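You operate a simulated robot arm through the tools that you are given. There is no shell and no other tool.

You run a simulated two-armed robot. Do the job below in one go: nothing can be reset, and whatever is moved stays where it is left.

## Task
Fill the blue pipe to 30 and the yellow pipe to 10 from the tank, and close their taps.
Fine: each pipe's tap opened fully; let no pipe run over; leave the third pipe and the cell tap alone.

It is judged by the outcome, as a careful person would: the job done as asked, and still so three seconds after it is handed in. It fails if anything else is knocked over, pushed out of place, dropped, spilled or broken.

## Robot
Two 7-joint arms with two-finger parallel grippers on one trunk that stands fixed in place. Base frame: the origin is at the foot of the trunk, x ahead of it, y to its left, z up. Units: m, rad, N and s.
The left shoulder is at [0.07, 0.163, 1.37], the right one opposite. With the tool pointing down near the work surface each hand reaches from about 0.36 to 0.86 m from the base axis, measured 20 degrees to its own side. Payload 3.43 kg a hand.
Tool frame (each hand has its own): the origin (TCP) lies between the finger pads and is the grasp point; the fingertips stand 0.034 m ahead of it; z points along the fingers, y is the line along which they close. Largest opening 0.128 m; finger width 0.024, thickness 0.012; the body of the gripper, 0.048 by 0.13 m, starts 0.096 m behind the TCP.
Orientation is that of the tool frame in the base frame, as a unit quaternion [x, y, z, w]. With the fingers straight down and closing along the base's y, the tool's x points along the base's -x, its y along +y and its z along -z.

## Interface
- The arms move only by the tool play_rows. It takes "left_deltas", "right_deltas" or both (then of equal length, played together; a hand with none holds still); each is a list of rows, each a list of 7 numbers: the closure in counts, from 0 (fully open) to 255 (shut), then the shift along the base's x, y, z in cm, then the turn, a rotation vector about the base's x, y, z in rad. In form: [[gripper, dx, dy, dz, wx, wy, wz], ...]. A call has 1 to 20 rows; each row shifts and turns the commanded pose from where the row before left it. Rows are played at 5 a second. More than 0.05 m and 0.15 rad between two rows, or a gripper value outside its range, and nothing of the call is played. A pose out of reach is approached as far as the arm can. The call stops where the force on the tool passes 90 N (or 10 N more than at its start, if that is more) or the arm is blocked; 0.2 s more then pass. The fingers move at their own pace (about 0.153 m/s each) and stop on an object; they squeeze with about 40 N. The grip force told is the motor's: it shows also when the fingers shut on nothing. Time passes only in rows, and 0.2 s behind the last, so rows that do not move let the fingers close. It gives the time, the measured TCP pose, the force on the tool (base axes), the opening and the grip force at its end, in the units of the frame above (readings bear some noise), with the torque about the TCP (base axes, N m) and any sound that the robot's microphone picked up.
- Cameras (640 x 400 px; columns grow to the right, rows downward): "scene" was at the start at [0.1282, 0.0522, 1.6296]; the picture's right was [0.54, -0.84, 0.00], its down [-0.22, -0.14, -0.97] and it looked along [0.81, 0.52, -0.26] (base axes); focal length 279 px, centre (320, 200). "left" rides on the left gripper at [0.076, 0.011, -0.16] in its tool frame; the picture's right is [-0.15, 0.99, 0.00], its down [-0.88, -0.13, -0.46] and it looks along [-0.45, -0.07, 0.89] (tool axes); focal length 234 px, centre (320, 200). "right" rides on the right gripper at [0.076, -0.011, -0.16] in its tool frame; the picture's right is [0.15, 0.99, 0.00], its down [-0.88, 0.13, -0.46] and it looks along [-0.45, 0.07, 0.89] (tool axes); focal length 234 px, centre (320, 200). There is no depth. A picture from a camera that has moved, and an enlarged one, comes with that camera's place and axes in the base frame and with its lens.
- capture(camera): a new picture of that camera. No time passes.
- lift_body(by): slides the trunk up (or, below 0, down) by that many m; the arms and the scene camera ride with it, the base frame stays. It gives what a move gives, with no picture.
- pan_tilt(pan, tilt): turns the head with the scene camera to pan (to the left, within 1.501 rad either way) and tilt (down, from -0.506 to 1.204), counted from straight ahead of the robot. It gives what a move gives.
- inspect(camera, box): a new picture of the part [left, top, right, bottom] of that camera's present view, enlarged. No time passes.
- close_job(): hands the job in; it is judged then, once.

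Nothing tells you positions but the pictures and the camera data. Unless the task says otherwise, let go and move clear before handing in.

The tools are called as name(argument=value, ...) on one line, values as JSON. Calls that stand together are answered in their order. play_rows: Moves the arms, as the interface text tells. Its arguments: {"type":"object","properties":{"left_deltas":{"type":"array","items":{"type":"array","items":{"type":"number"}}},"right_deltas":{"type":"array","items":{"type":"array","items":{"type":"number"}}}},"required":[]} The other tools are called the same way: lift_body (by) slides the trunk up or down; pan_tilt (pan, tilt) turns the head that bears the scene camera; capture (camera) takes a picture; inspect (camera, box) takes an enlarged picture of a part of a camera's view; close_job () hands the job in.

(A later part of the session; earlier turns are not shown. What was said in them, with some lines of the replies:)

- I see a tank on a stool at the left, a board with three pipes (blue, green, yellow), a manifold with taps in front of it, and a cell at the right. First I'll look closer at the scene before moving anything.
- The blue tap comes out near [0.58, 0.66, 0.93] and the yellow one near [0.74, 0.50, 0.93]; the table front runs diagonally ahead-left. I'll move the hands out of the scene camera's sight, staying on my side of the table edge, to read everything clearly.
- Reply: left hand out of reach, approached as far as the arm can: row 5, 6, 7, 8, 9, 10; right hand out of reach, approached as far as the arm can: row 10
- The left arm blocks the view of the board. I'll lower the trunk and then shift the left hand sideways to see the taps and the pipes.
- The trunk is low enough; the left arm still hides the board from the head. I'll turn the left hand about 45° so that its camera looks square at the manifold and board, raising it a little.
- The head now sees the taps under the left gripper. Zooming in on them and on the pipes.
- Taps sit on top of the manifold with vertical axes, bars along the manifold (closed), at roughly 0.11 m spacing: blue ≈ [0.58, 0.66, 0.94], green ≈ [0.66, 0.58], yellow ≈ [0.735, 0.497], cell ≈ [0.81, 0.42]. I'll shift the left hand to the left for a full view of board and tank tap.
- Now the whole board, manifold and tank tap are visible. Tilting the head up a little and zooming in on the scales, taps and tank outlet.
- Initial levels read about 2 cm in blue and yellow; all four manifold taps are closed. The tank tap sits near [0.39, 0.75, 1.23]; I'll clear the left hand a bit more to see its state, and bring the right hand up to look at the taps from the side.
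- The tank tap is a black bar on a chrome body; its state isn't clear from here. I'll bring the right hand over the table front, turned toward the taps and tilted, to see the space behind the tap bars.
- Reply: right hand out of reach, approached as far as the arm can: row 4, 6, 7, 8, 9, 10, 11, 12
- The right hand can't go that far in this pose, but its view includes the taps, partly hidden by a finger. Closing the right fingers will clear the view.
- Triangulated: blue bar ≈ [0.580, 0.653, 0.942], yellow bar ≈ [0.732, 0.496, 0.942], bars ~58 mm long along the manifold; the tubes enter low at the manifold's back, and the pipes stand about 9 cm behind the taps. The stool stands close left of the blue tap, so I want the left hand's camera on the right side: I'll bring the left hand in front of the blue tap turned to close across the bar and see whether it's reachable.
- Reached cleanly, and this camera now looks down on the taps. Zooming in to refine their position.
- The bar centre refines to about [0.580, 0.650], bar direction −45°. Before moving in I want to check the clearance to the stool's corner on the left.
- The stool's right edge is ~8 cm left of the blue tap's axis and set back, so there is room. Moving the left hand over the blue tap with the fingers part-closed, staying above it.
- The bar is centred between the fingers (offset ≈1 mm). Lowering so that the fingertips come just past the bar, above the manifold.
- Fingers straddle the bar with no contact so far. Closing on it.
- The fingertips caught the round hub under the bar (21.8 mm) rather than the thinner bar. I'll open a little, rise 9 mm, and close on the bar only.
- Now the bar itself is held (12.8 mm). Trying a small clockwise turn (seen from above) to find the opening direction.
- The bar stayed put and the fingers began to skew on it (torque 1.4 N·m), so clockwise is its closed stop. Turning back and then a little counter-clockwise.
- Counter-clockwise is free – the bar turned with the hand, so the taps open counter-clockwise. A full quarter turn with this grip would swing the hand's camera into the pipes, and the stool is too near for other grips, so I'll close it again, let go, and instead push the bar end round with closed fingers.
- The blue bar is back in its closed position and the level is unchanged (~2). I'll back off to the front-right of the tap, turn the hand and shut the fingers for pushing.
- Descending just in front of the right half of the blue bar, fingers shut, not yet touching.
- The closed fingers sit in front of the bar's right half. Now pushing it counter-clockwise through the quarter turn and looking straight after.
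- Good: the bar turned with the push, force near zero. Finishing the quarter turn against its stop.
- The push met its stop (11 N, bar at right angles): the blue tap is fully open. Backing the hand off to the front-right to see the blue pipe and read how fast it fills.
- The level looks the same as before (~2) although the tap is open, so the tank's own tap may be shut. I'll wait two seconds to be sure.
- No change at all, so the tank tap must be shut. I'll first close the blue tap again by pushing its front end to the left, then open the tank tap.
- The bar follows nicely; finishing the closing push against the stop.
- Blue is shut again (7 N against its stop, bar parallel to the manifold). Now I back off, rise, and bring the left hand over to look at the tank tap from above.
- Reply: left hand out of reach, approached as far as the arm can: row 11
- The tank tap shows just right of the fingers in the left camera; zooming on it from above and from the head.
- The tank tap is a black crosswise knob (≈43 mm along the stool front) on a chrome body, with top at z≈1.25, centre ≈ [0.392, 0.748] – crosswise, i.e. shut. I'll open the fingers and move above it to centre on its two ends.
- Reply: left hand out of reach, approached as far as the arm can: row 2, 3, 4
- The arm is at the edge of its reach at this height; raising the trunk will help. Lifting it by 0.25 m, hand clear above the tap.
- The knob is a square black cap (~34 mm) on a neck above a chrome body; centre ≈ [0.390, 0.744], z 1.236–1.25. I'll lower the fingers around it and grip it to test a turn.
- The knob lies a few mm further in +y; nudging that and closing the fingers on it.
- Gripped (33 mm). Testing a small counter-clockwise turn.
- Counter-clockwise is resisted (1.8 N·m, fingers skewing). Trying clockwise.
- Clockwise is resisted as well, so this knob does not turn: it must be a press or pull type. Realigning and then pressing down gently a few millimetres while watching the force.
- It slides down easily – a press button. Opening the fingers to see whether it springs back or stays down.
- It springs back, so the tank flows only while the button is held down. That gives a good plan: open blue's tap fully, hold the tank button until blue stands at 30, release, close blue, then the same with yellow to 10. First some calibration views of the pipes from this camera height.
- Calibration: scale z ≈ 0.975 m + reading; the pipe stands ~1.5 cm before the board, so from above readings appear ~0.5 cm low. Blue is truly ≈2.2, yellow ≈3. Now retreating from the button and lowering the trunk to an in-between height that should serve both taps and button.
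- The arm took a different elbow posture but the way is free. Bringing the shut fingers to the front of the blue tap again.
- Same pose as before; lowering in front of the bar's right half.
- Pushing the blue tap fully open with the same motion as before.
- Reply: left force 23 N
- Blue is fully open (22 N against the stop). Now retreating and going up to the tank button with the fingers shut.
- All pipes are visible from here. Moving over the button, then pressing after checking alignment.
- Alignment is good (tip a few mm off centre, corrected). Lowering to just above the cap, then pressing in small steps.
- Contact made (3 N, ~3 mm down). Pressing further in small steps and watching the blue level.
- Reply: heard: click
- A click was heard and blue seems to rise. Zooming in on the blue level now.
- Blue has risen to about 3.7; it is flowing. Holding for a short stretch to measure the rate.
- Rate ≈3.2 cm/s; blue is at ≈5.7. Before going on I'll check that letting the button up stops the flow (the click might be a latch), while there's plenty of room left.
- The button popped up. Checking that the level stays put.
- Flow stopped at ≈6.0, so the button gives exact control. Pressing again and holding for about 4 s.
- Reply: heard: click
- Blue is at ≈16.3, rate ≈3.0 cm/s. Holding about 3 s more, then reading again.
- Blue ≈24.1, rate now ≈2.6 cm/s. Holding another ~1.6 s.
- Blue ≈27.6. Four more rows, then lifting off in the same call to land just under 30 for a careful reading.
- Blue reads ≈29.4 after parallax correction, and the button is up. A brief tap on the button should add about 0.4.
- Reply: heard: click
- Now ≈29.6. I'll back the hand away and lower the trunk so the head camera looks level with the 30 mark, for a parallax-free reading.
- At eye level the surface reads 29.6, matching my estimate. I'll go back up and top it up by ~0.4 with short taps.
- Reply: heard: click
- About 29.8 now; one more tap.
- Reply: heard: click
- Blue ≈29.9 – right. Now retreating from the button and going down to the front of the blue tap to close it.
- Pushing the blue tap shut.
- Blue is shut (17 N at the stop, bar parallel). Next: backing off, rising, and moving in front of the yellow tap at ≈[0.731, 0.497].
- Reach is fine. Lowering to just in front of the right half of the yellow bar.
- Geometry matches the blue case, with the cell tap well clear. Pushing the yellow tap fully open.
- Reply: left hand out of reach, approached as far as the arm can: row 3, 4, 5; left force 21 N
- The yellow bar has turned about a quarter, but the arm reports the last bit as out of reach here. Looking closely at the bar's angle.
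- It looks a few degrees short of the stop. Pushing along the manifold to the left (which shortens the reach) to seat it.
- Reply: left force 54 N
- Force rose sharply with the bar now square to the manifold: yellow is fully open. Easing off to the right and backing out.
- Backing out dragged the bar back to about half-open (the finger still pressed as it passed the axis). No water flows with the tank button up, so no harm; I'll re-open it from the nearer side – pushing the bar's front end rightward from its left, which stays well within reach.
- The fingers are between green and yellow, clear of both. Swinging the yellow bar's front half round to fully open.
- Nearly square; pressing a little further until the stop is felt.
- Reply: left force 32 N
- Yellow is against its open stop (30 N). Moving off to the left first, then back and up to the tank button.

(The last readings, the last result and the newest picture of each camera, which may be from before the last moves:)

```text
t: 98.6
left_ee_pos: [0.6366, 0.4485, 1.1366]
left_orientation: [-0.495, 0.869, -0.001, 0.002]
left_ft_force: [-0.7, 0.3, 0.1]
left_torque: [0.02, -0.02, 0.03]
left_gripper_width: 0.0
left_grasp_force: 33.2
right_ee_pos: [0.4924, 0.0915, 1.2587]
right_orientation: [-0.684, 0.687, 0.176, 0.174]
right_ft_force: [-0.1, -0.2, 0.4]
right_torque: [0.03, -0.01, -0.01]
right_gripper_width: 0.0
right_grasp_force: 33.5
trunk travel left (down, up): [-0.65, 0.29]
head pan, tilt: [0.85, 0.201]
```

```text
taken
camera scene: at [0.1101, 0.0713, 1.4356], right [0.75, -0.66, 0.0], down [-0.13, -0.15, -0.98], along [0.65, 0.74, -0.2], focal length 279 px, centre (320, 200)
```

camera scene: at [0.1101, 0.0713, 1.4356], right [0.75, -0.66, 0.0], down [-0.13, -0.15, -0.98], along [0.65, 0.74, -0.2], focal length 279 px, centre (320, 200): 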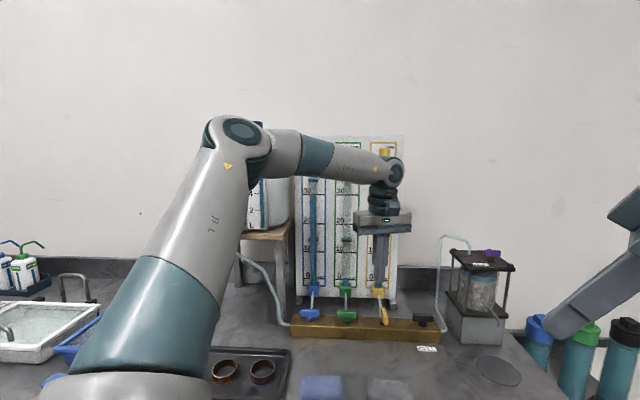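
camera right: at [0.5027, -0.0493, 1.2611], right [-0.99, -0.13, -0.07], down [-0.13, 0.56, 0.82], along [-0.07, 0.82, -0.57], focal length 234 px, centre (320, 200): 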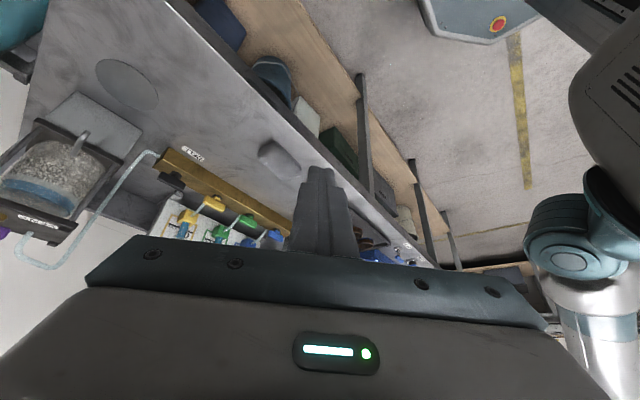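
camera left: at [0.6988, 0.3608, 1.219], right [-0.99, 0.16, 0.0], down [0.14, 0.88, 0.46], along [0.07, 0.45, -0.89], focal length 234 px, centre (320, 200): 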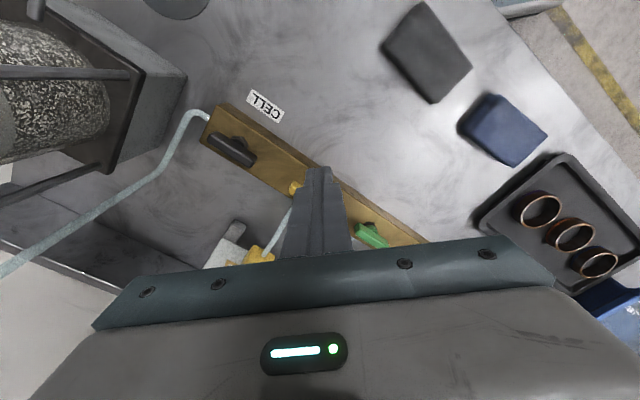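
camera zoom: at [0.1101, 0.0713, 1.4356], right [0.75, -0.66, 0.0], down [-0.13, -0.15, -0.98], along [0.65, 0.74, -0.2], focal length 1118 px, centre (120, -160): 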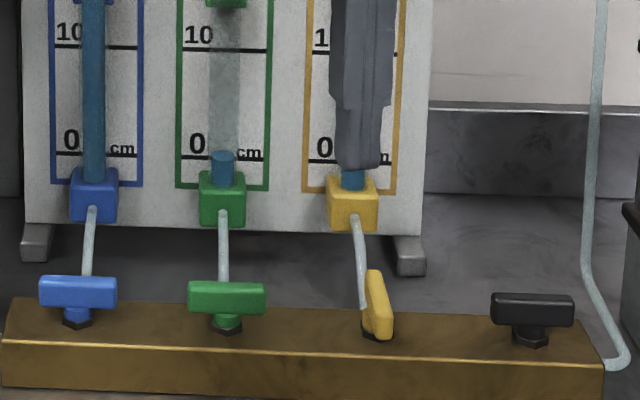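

Yellow's bar is square (open); blue, green and cell taps lie along the manifold (closed). Travelling to the tank button.

play_rows(left_deltas=[[255, -3.5, 2.45, 2.08, 0, 0, -0.128], [255, -3.5, 2.45, 2.08, 0, 0, -0.128], [255, -3.5, 2.45, 2.08, 0, 0, 0], [255, -3.5, 2.45, 2.08, 0, 0, 0], [255, -3.5, 2.45, 2.08, 0, 0, 0], [255, -3.5, 2.45, 2.08, 0, 0, 0], [255, -3.5, 2.45, 2.08, 0, 0, 0], [255, -3.5, 2.45, 2.08, 0, 0, 0], [255, 1.13, 3.37, 0.6, 0, 0, 0], [255, 1.13, 3.37, 0.6, 0, 0, 0], [255, 1.13, 3.37, 0.6, 0, 0, 0]])

inspect(camera="scene", box=[190, 180, 270, 260])

inspect(camera="scene", box=[350, 230, 410, 300])

```text
t: 101.0
left_ee_pos: [0.3952, 0.7476, 1.319]
left_orientation: [-0.381, 0.925, 0.0, 0.0]
left_ft_force: [-0.3, 0.0, -0.6]
left_torque: [0.01, 0.05, 0.0]
left_gripper_width: 0.0
left_grasp_force: 33.1
right_ee_pos: [0.4944, 0.0928, 1.2584]
right_orientation: [-0.684, 0.687, 0.176, 0.174]
right_ft_force: [-0.1, 0.1, -0.9]
right_torque: [-0.02, 0.01, 0.05]
right_gripper_width: 0.0001
right_grasp_force: 32.6
trunk travel left (down, up): [-0.65, 0.29]
head pan, tilt: [0.85, 0.201]
```

```text
5.00 times, centred on (230, 220) of scene
camera zoom: at [0.1122, 0.0721, 1.4353], right [0.75, -0.66, 0.0], down [-0.13, -0.15, -0.98], along [0.65, 0.74, -0.2], focal length 1397 px, centre (770, 100)
```

zoom: 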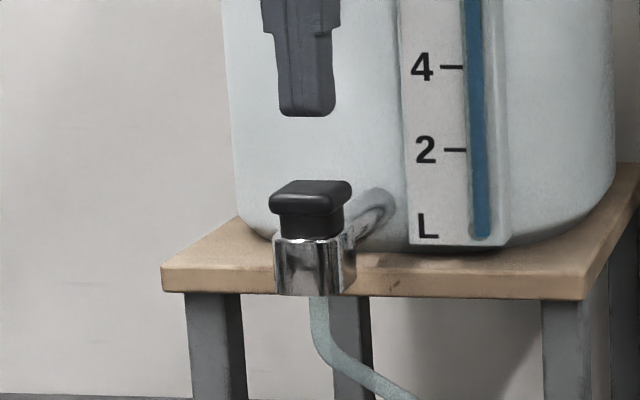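

```text
5.71 times, centred on (380, 265) of scene
camera zoom: at [0.1122, 0.0721, 1.4353], right [0.75, -0.66, 0.0], down [-0.13, -0.15, -0.98], along [0.65, 0.74, -0.2], focal length 1596 px, centre (-23, -171)
```

zoom: 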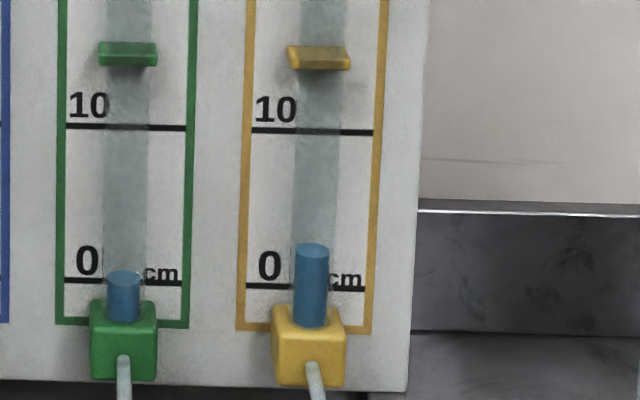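

Yellow stands at ≈3.1. Lowering onto the button and pressing for about a second first.

play_rows(left_deltas=[[255, -0.4, -0.2, -2.1, 0, 0, 0], [255, 0, 0, 0, 0, 0, 0], [255, 0, 0, -1.2, 0, 0, 0], [255, 0, 0, -1.2, 0, 0, 0], [255, 0, 0, 0, 0, 0, 0], [255, 0, 0, 0, 0, 0, 0], [255, 0, 0, 0, 0, 0, 0]])

inspect(camera="scene", box=[350, 230, 410, 300])

```text
t: 102.6
left_ee_pos: [0.3903, 0.7452, 1.2746]
left_orientation: [-0.381, 0.924, 0.0, 0.001]
left_ft_force: [2.5, 0.8, 7.0]
left_torque: [0.0, -0.03, -0.01]
left_gripper_width: 0.0001
left_grasp_force: 32.6
right_ee_pos: [0.4929, 0.0922, 1.2583]
right_orientation: [-0.684, 0.687, 0.175, 0.174]
right_ft_force: [-0.3, -0.1, -0.1]
right_torque: [-0.03, 0.04, -0.08]
right_gripper_width: 0.0
right_grasp_force: 32.9
trunk travel left (down, up): [-0.65, 0.29]
head pan, tilt: [0.85, 0.201]
heard: click
```

```text
5.71 times, centred on (380, 265) of scene
camera zoom: at [0.1112, 0.0713, 1.4356], right [0.75, -0.66, 0.0], down [-0.13, -0.15, -0.98], along [0.65, 0.74, -0.2], focal length 1596 px, centre (-23, -171)
```

zoom: 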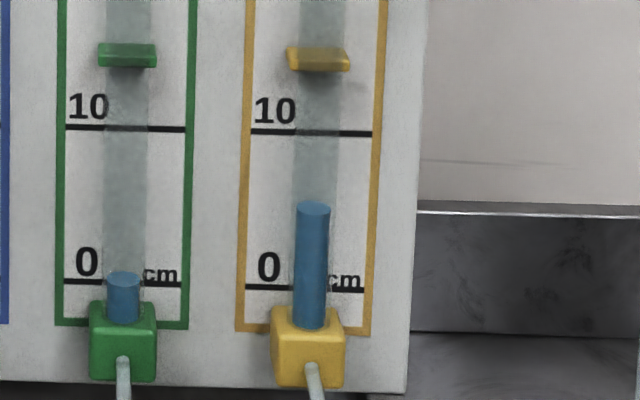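

Yellow ≈5.75, rate ≈3 cm/s. Holding six more rows, then lifting off.

play_rows(left_deltas=[[255, 0, 0, 0, 0, 0, 0], [255, 0, 0, 0, 0, 0, 0], [255, 0, 0, 0, 0, 0, 0], [255, 0, 0, 0, 0, 0, 0], [255, 0, 0, 0, 0, 0, 0], [255, 0, 0, 0, 0, 0, 0], [255, 0, 0, 2.4, 0, 0, 0], [255, 0, 0, 0, 0, 0, 0]])

inspect(camera="scene", box=[350, 230, 410, 300])

inspect(camera="scene", box=[190, 180, 270, 260])

```text
t: 104.4
left_ee_pos: [0.3893, 0.7454, 1.2965]
left_orientation: [-0.381, 0.924, 0.0, 0.0]
left_ft_force: [0.3, -0.1, 0.1]
left_torque: [-0.02, 0.01, 0.0]
left_gripper_width: 0.0
left_grasp_force: 33.1
right_ee_pos: [0.4929, 0.0929, 1.2586]
right_orientation: [-0.683, 0.687, 0.175, 0.174]
right_ft_force: [-0.7, 0.4, 0.0]
right_torque: [-0.02, 0.02, 0.01]
right_gripper_width: 0.0
right_grasp_force: 33.5
trunk travel left (down, up): [-0.65, 0.29]
head pan, tilt: [0.85, 0.201]
```

```text
5.71 times, centred on (380, 265) of scene
camera zoom: at [0.111, 0.0724, 1.4354], right [0.75, -0.66, 0.0], down [-0.13, -0.15, -0.98], along [0.65, 0.74, -0.2], focal length 1596 px, centre (-23, -171)
```

zoom: 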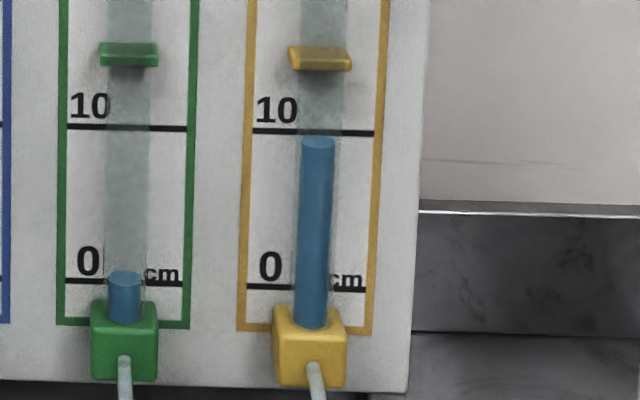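

```text
5.00 times, centred on (230, 220) of scene
camera zoom: at [0.111, 0.0724, 1.4354], right [0.75, -0.66, 0.0], down [-0.13, -0.15, -0.98], along [0.65, 0.74, -0.2], focal length 1397 px, centre (770, 100)
```

zoom: 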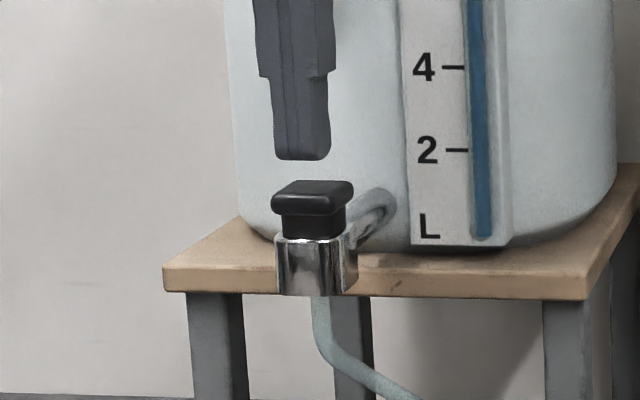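

Yellow reads ≈9.95 after correction; the button is up. Retreating and travelling to the yellow tap to close it.

play_rows(left_deltas=[[255, 0, 0, 2, 0, 0, 0], [255, -1.13, -3.37, 0, 0, 0, 0], [255, -1.13, -3.37, 0, 0, 0, 0], [255, -1.13, -3.37, 0, 0, 0, 0], [255, 3.53, -2.16, -1.8, 0, 0, 0.128], [255, 3.53, -2.16, -1.8, 0, 0, 0.128], [255, 3.53, -2.16, -1.8, 0, 0, 0.128], [255, 3.53, -2.16, -1.8, 0, 0, 0.128], [255, 3.53, -2.16, -1.8, 0, 0, 0.128], [255, 3.53, -2.16, -1.8, 0, 0, 0.128], [255, 3.53, -2.16, -1.8, 0, 0, 0], [255, 3.53, -2.16, -1.8, 0, 0, 0], [255, 3.53, -2.16, -1.8, 0, 0, 0], [255, 3.53, -2.16, -1.8, 0, 0, 0]])

capture(camera="scene")

capture(camera="left")

```text
t: 107.4
left_ee_pos: [0.708, 0.4303, 1.1361]
left_orientation: [-0.699, 0.715, 0.0, 0.0]
left_ft_force: [-0.2, -0.4, 0.1]
left_torque: [0.03, 0.04, 0.0]
left_gripper_width: 0.0
left_grasp_force: 32.6
right_ee_pos: [0.4952, 0.0923, 1.257]
right_orientation: [-0.684, 0.686, 0.177, 0.173]
right_ft_force: [0.8, 0.7, 0.1]
right_torque: [0.02, 0.03, 0.02]
right_gripper_width: 0.0001
right_grasp_force: 32.7
trunk travel left (down, up): [-0.65, 0.29]
head pan, tilt: [0.85, 0.201]
```

```text
taken
camera scene: at [0.1141, 0.072, 1.4352], right [0.75, -0.66, 0.0], down [-0.13, -0.15, -0.98], along [0.65, 0.74, -0.2], focal length 279 px, centre (320, 200)
```

scene: 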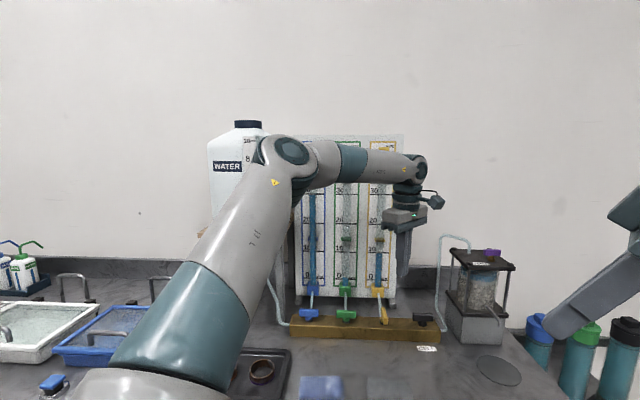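

```text
taken
camera left: at [0.6946, 0.3545, 1.2968], right [-0.99, 0.17, 0.0], down [0.15, 0.88, 0.46], along [0.07, 0.45, -0.89], focal length 234 px, centre (320, 200)
```

left: 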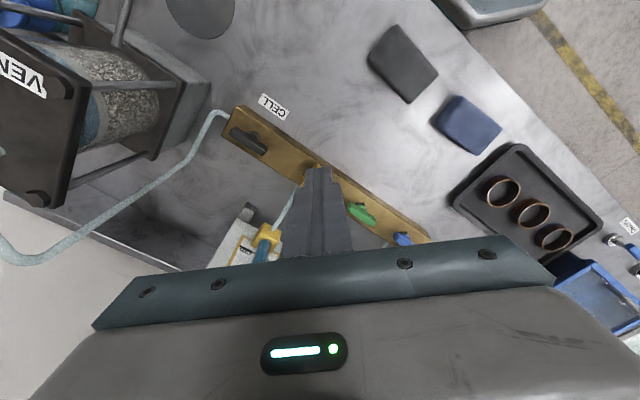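

play_rows(left_deltas=[[255, 0.3, -0.3, -4, 0, 0, 0], [255, 0, 0, -4, 0, 0, 0], [255, 0, 0, -4, 0, 0, 0], [255, 0, 0, -4, 0, 0, 0]])

inspect(camera="scene", box=[330, 240, 450, 340])

inspect(camera="left", box=[150, 60, 450, 260])

```text
t: 108.4
left_ee_pos: [0.7097, 0.4248, 0.9748]
left_orientation: [-0.699, 0.715, 0.0, 0.0]
left_ft_force: [-0.8, 1.0, -0.3]
left_torque: [0.01, 0.02, 0.0]
left_gripper_width: 0.0005
left_grasp_force: 33.3
right_ee_pos: [0.4942, 0.0932, 1.2577]
right_orientation: [-0.684, 0.687, 0.176, 0.174]
right_ft_force: [-0.2, 1.2, 0.2]
right_torque: [0.01, 0.02, 0.01]
right_gripper_width: 0.0
right_grasp_force: 33.0
trunk travel left (down, up): [-0.65, 0.29]
head pan, tilt: [0.85, 0.201]
```

```text
4.00 times, centred on (390, 290) of scene
camera zoom: at [0.113, 0.0725, 1.4353], right [0.75, -0.66, 0.0], down [-0.13, -0.15, -0.98], along [0.65, 0.74, -0.2], focal length 1118 px, centre (40, -160)
```

zoom: 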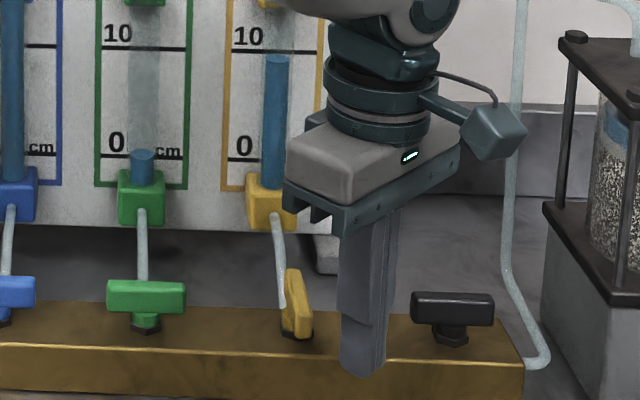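

```text
2.00 times, centred on (300, 160) of left
camera zoom: at [0.6966, 0.3499, 1.1339], right [-0.99, 0.17, 0.0], down [0.15, 0.88, 0.46], along [0.08, 0.45, -0.89], focal length 468 px, centre (360, 280)
```

zoom: 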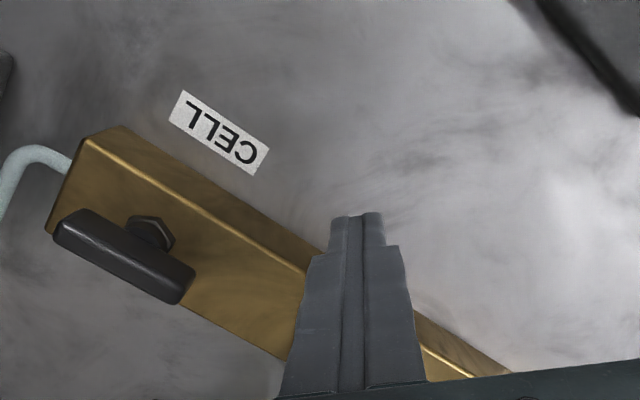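

Pushing the yellow bar's front end to the left to close it, in two stages.

play_rows(left_deltas=[[255, 2.66, 2.61, 0, 0, 0, 0], [255, -1.13, 1.15, 0, 0, 0, 0], [255, -0.79, 0.42, 0, 0, 0, 0], [255, -0.61, 0.72, 0, 0, 0, 0], [255, -0.49, 0.32, 0, 0, 0, 0], [255, -0.39, 0.56, 0, 0, 0, 0]])

inspect(camera="scene", box=[330, 240, 450, 340])

inspect(camera="left", box=[150, 60, 450, 260])

```text
t: 109.8
left_ee_pos: [0.7032, 0.4828, 0.9777]
left_orientation: [-0.699, 0.715, 0.0, 0.001]
left_ft_force: [1.1, -0.8, 0.7]
left_torque: [0.01, -0.02, 0.02]
left_gripper_width: 0.0
left_grasp_force: 32.4
right_ee_pos: [0.4919, 0.0923, 1.2575]
right_orientation: [-0.684, 0.686, 0.175, 0.174]
right_ft_force: [-0.3, -0.3, -0.5]
right_torque: [0.03, -0.03, -0.01]
right_gripper_width: 0.0
right_grasp_force: 33.1
trunk travel left (down, up): [-0.65, 0.29]
head pan, tilt: [0.85, 0.201]
```

```text
4.00 times, centred on (390, 290) of scene
camera zoom: at [0.111, 0.0719, 1.4355], right [0.75, -0.66, 0.0], down [-0.13, -0.15, -0.98], along [0.65, 0.74, -0.2], focal length 1118 px, centre (40, -160)
```

zoom: 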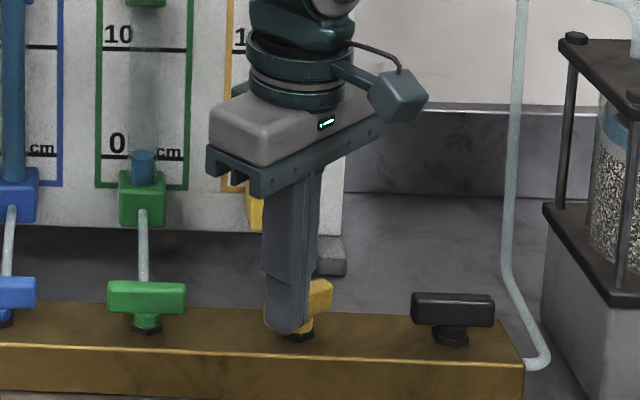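

```text
2.00 times, centred on (300, 160) of left
camera zoom: at [0.6903, 0.4075, 1.138], right [-0.99, 0.17, 0.0], down [0.15, 0.88, 0.46], along [0.08, 0.45, -0.89], focal length 468 px, centre (360, 280)
```

zoom: 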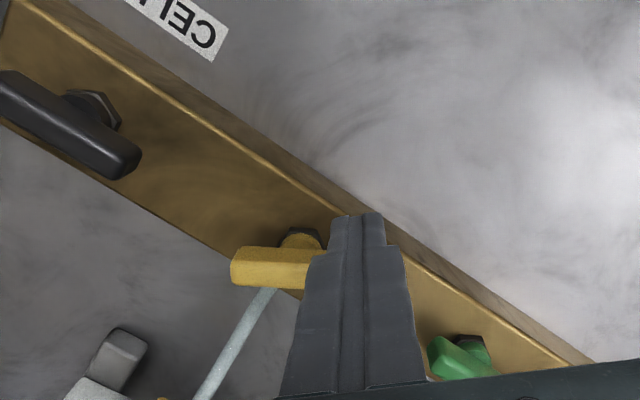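

Following well. Finishing to the stop.

play_rows(left_deltas=[[255, -0.19, 0.74, 0, 0, 0, 0], [255, 0.14, 0.35, 0, 0, 0, 0], [255, 0.2, 0.2, 0, 0, 0, 0]])

inspect(camera="left", box=[150, 60, 450, 260])

```text
t: 110.6
left_ee_pos: [0.704, 0.4962, 0.9775]
left_orientation: [-0.699, 0.715, 0.0, 0.0]
left_ft_force: [-2.4, -1.4, -0.1]
left_torque: [0.0, 0.09, 0.01]
left_gripper_width: 0.0002
left_grasp_force: 33.2
right_ee_pos: [0.4932, 0.0924, 1.2582]
right_orientation: [-0.684, 0.686, 0.176, 0.174]
right_ft_force: [-0.5, -0.3, -0.7]
right_torque: [-0.02, -0.03, -0.01]
right_gripper_width: 0.0
right_grasp_force: 33.2
trunk travel left (down, up): [-0.65, 0.29]
head pan, tilt: [0.85, 0.201]
```

```text
2.00 times, centred on (300, 160) of left
camera zoom: at [0.6913, 0.4205, 1.1375], right [-0.99, 0.17, 0.0], down [0.15, 0.88, 0.46], along [0.08, 0.45, -0.89], focal length 468 px, centre (360, 280)
```

zoom: 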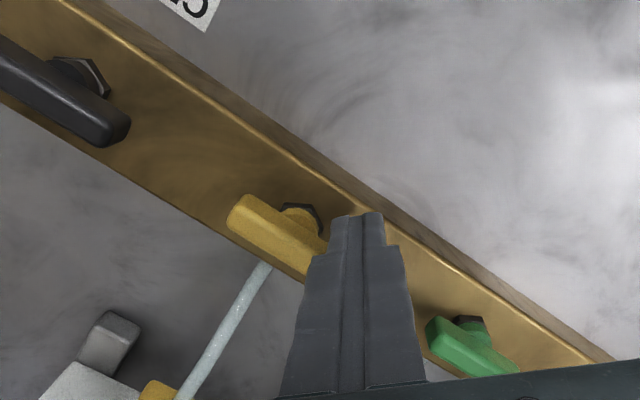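

Still a few degrees to go; pressing on until the stop is felt.

play_rows(left_deltas=[[255, 0.2, 0.2, 0, 0, 0, 0], [255, 0.2, 0.2, 0, 0, 0, 0]])

inspect(camera="left", box=[150, 60, 450, 260])

```text
t: 111.2
left_ee_pos: [0.7037, 0.4969, 0.9774]
left_orientation: [-0.699, 0.716, 0.002, -0.003]
left_ft_force: [-23.1, -18.1, -5.2]
left_torque: [-0.51, 0.62, 0.06]
left_gripper_width: 0.0
left_grasp_force: 32.5
right_ee_pos: [0.4894, 0.0891, 1.2588]
right_orientation: [-0.685, 0.685, 0.176, 0.175]
right_ft_force: [0.6, 0.3, 0.4]
right_torque: [-0.02, 0.04, 0.01]
right_gripper_width: 0.0
right_grasp_force: 33.1
trunk travel left (down, up): [-0.65, 0.29]
head pan, tilt: [0.85, 0.201]
```

```text
2.00 times, centred on (300, 160) of left
camera zoom: at [0.6924, 0.4212, 1.1378], right [-0.99, 0.17, 0.0], down [0.15, 0.88, 0.45], along [0.07, 0.45, -0.89], focal length 468 px, centre (360, 280)
```

zoom: 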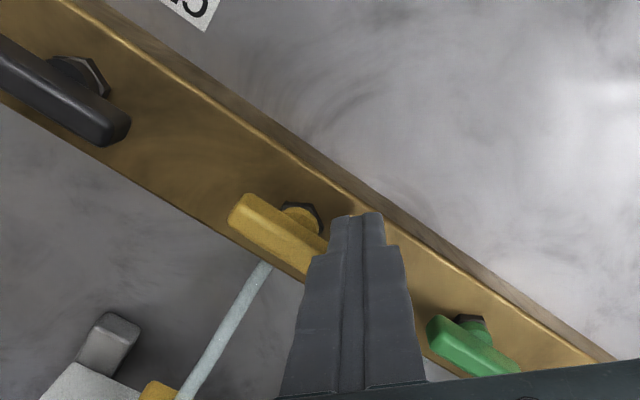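

29 N against the closed stop. Backing straight out toward the front, rising, and then checking all taps and levels.

play_rows(left_deltas=[[255, -2.6, -2.6, 0, 0, 0, 0], [255, -2.85, -2.8, 0, 0, 0, 0], [255, -2.0, -2.0, 3, 0, 0, 0], [255, -2.5, -1.5, 4, 0, 0, 0], [255, -3.5, 1, 3, 0, 0, 0], [255, -3.5, 2, 2, 0, 0, -0.13], [255, -3.5, 2, 2, 0, 0, -0.13], [255, -3.5, 2, 2, 0, 0, -0.13], [255, -3.5, 2, 2, 0, 0, -0.13], [255, -3.5, 2, 2, 0, 0, -0.13], [255, -3.5, 2, 0, 0, 0, -0.13], [255, -3.5, 2, 0, 0, 0, 0]])

capture(camera="scene")

inspect(camera="scene", box=[285, 240, 445, 340])

```text
t: 113.8
left_ee_pos: [0.3272, 0.5619, 1.1793]
left_orientation: [-0.375, 0.927, 0.0, -0.001]
left_ft_force: [0.8, 0.5, -0.5]
left_torque: [0.02, -0.01, 0.01]
left_gripper_width: 0.0001
left_grasp_force: 33.2
right_ee_pos: [0.4925, 0.0954, 1.2571]
right_orientation: [-0.684, 0.687, 0.175, 0.174]
right_ft_force: [-0.2, 0.0, 0.0]
right_torque: [-0.02, -0.02, -0.01]
right_gripper_width: 0.0
right_grasp_force: 32.8
trunk travel left (down, up): [-0.65, 0.29]
head pan, tilt: [0.85, 0.201]
```

```text
taken
camera scene: at [0.1108, 0.0735, 1.4355], right [0.75, -0.66, 0.0], down [-0.13, -0.15, -0.98], along [0.65, 0.74, -0.2], focal length 279 px, centre (320, 200)
```

scene: 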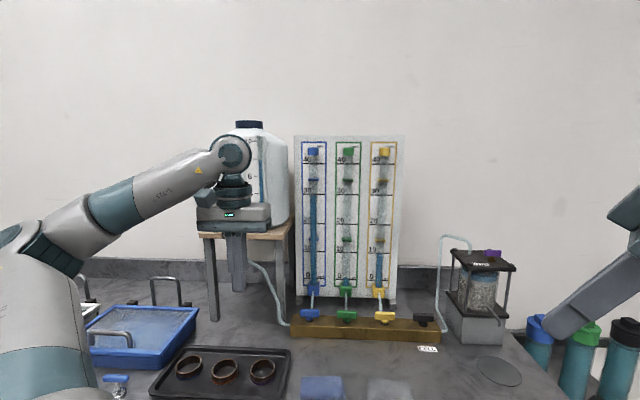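

```text
4.00 times, centred on (365, 290) of scene
camera zoom: at [0.1108, 0.0735, 1.4355], right [0.75, -0.66, 0.0], down [-0.13, -0.15, -0.98], along [0.65, 0.74, -0.2], focal length 1118 px, centre (140, -160)
```

zoom: 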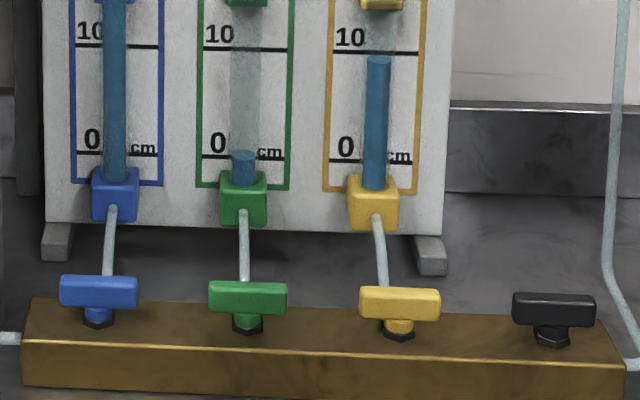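

All four bars lie along the manifold: everything shut. Lowering the trunk a little for a level reading of both pipes.

play_rows(left_deltas=[[255, 0, 0, 4, 0, 0, 0], [255, 0, 0, 4, 0, 0, 0]])

lift_body(by=-0.16)

inspect(camera="scene", box=[295, 120, 345, 170])

inspect(camera="scene", box=[345, 185, 405, 255])

capture(camera="scene")

```text
t: 114.4
left_ee_pos: [0.3295, 0.5595, 1.2598]
left_orientation: [-0.375, 0.927, 0.0, 0.001]
left_ft_force: [-0.5, -0.3, 0.3]
left_torque: [0.04, -0.01, -0.01]
left_gripper_width: 0.0
left_grasp_force: 32.8
right_ee_pos: [0.4919, 0.0909, 1.2592]
right_orientation: [-0.684, 0.686, 0.177, 0.174]
right_ft_force: [-1.0, -0.4, -0.4]
right_torque: [0.02, 0.03, 0.02]
right_gripper_width: 0.0
right_grasp_force: 32.9
trunk travel left (down, up): [-0.65, 0.29]
head pan, tilt: [0.85, 0.201]
```

```text
t: 116.2
left_ee_pos: [0.3303, 0.5613, 1.1002]
left_orientation: [-0.375, 0.927, 0.0, 0.002]
left_ft_force: [0.2, -0.1, 0.6]
left_torque: [0.01, 0.0, 0.0]
left_gripper_width: 0.0
left_grasp_force: 33.3
right_ee_pos: [0.4926, 0.0938, 1.0975]
right_orientation: [-0.684, 0.686, 0.176, 0.174]
right_ft_force: [-0.9, -1.0, 0.1]
right_torque: [0.01, -0.01, 0.0]
right_gripper_width: 0.0
right_grasp_force: 32.6
trunk travel left (down, up): [-0.49, 0.45]
head pan, tilt: [0.85, 0.201]
```

```text
8.00 times, centred on (320, 145) of scene
camera zoom: at [0.1108, 0.0718, 1.2756], right [0.75, -0.66, 0.0], down [-0.13, -0.15, -0.98], along [0.65, 0.74, -0.2], focal length 2235 px, centre (320, 640)
```

zoom: 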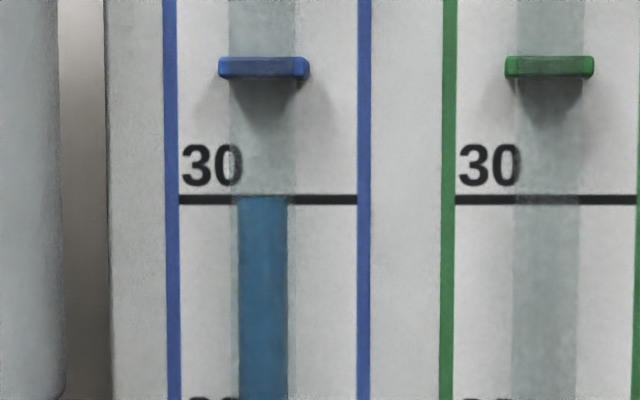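

```text
5.71 times, centred on (375, 220) of scene
camera zoom: at [0.1108, 0.0718, 1.2756], right [0.75, -0.66, 0.0], down [-0.13, -0.15, -0.98], along [0.65, 0.74, -0.2], focal length 1596 px, centre (6, 86)
```

zoom: 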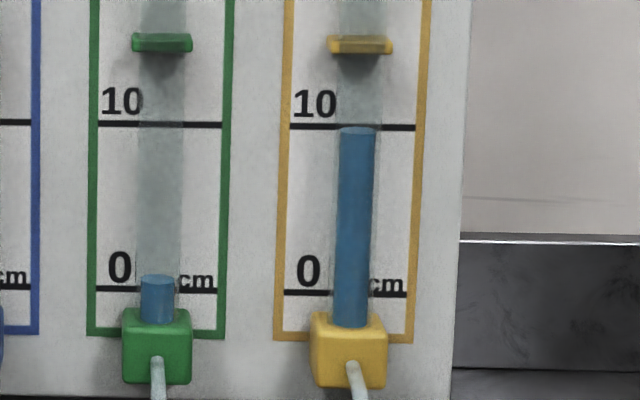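

```text
taken
camera scene: at [0.1108, 0.0718, 1.2756], right [0.75, -0.66, 0.0], down [-0.13, -0.15, -0.98], along [0.65, 0.74, -0.2], focal length 279 px, centre (320, 200)
```

scene: 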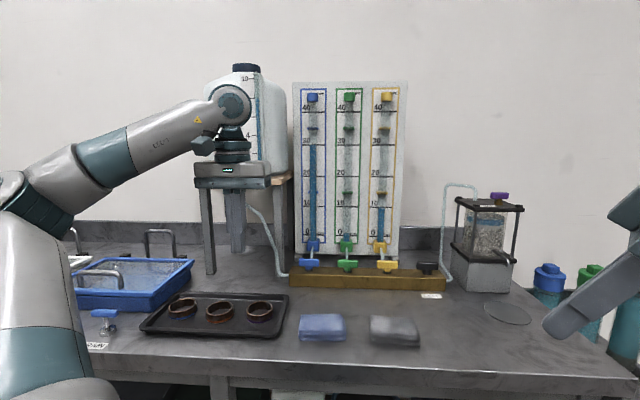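

Blue reads 30 at eye level, yellow 10 (9.8 apparent + 0.3 parallax), green unchanged. I'll wait a few seconds to confirm that nothing creeps.

play_rows(left_deltas=[[255, -2, -2, 0, 0, 0, 0], [255, -2, -2, 0, 0, 0, 0], [255, 0, 0, 0, 0, 0, 0], [255, 0, 0, 0, 0, 0, 0], [255, 0, 0, 0, 0, 0, 0], [255, 0, 0, 0, 0, 0, 0], [255, 0, 0, 0, 0, 0, 0], [255, 0, 0, 0, 0, 0, 0], [255, 0, 0, 0, 0, 0, 0], [255, 0, 0, 0, 0, 0, 0], [255, 0, 0, 0, 0, 0, 0], [255, 0, 0, 0, 0, 0, 0], [255, 0, 0, 0, 0, 0, 0], [255, 0, 0, 0, 0, 0, 0], [255, 0, 0, 0, 0, 0, 0]])

inspect(camera="scene", box=[295, 120, 345, 170])

inspect(camera="scene", box=[345, 185, 405, 255])

inspect(camera="scene", box=[190, 80, 450, 300])

```text
t: 119.4
left_ee_pos: [0.2906, 0.5203, 1.1015]
left_orientation: [-0.374, 0.927, -0.001, -0.001]
left_ft_force: [0.3, 0.4, 0.4]
left_torque: [0.01, -0.01, -0.01]
left_gripper_width: 0.0001
left_grasp_force: 33.4
right_ee_pos: [0.4923, 0.0934, 1.0982]
right_orientation: [-0.684, 0.686, 0.176, 0.173]
right_ft_force: [0.5, 0.4, -0.1]
right_torque: [0.0, 0.0, -0.01]
right_gripper_width: 0.0
right_grasp_force: 33.3
trunk travel left (down, up): [-0.49, 0.45]
head pan, tilt: [0.85, 0.201]
```

```text
8.00 times, centred on (320, 145) of scene
camera zoom: at [0.111, 0.0719, 1.2755], right [0.75, -0.66, 0.0], down [-0.13, -0.15, -0.98], along [0.65, 0.74, -0.2], focal length 2235 px, centre (320, 640)
```

zoom: 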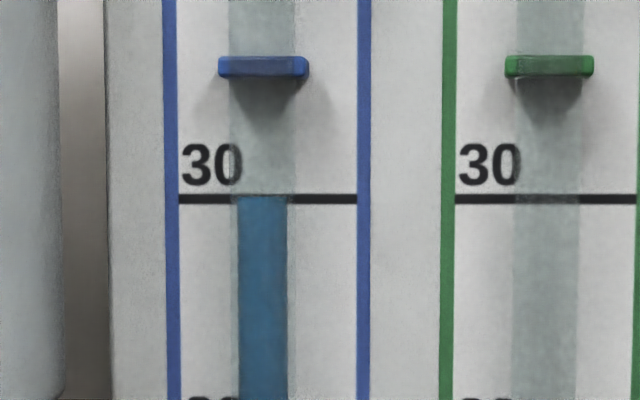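

```text
5.71 times, centred on (375, 220) of scene
camera zoom: at [0.111, 0.0719, 1.2755], right [0.75, -0.66, 0.0], down [-0.13, -0.15, -0.98], along [0.65, 0.74, -0.2], focal length 1596 px, centre (6, 86)
```

zoom: 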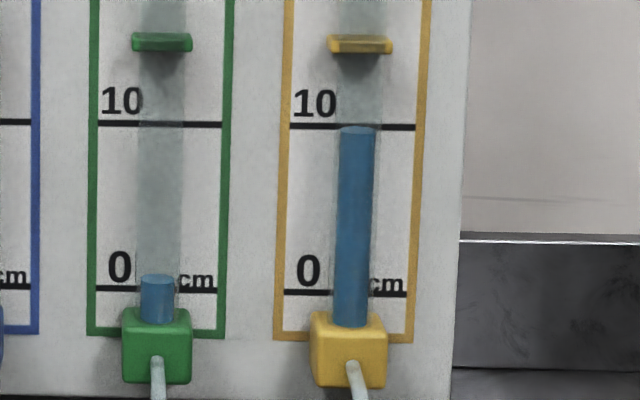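

```text
1.82 times, centred on (320, 190) of scene
camera zoom: at [0.111, 0.0719, 1.2755], right [0.75, -0.66, 0.0], down [-0.13, -0.15, -0.98], along [0.65, 0.74, -0.2], focal length 508 px, centre (320, 218)
```

zoom: 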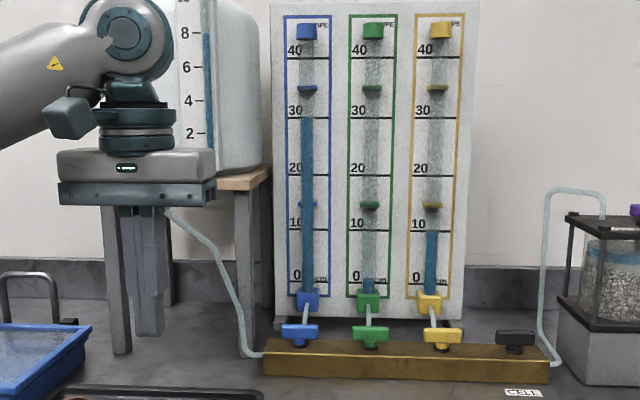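

Everything has stayed as it was: blue stands at 30, yellow at 10, and green has not changed. All four manifold taps are shut, the tank button is released, and both hands are clear. Handing in.

close_job()

```text
The job is handed in.
```

The job is handed in: the blue pipe stands at 30 and the yellow pipe at 10. Both their taps are closed.

- **Readings:** Read level with its 30 mark, the blue surface sits on the line. Yellow reads about 10 after a small correction for viewing it from above. Neither level moved over the last three seconds I watched.
- **Taps:** I pushed the blue and yellow taps each to their open stop before filling, and back to the closed stop afterwards. Yellow's was knocked back to about half open as I withdrew. I re-opened it fully before letting any water in, so no water was lost.
- **Tank:** The tank only flows while its black button is held down. It was released when I left it.
- **Left alone:** I did not touch the green pipe's tap or the cell tap. The green level has not changed. No pipe ran over, and I saw nothing spilled or knocked out of place.
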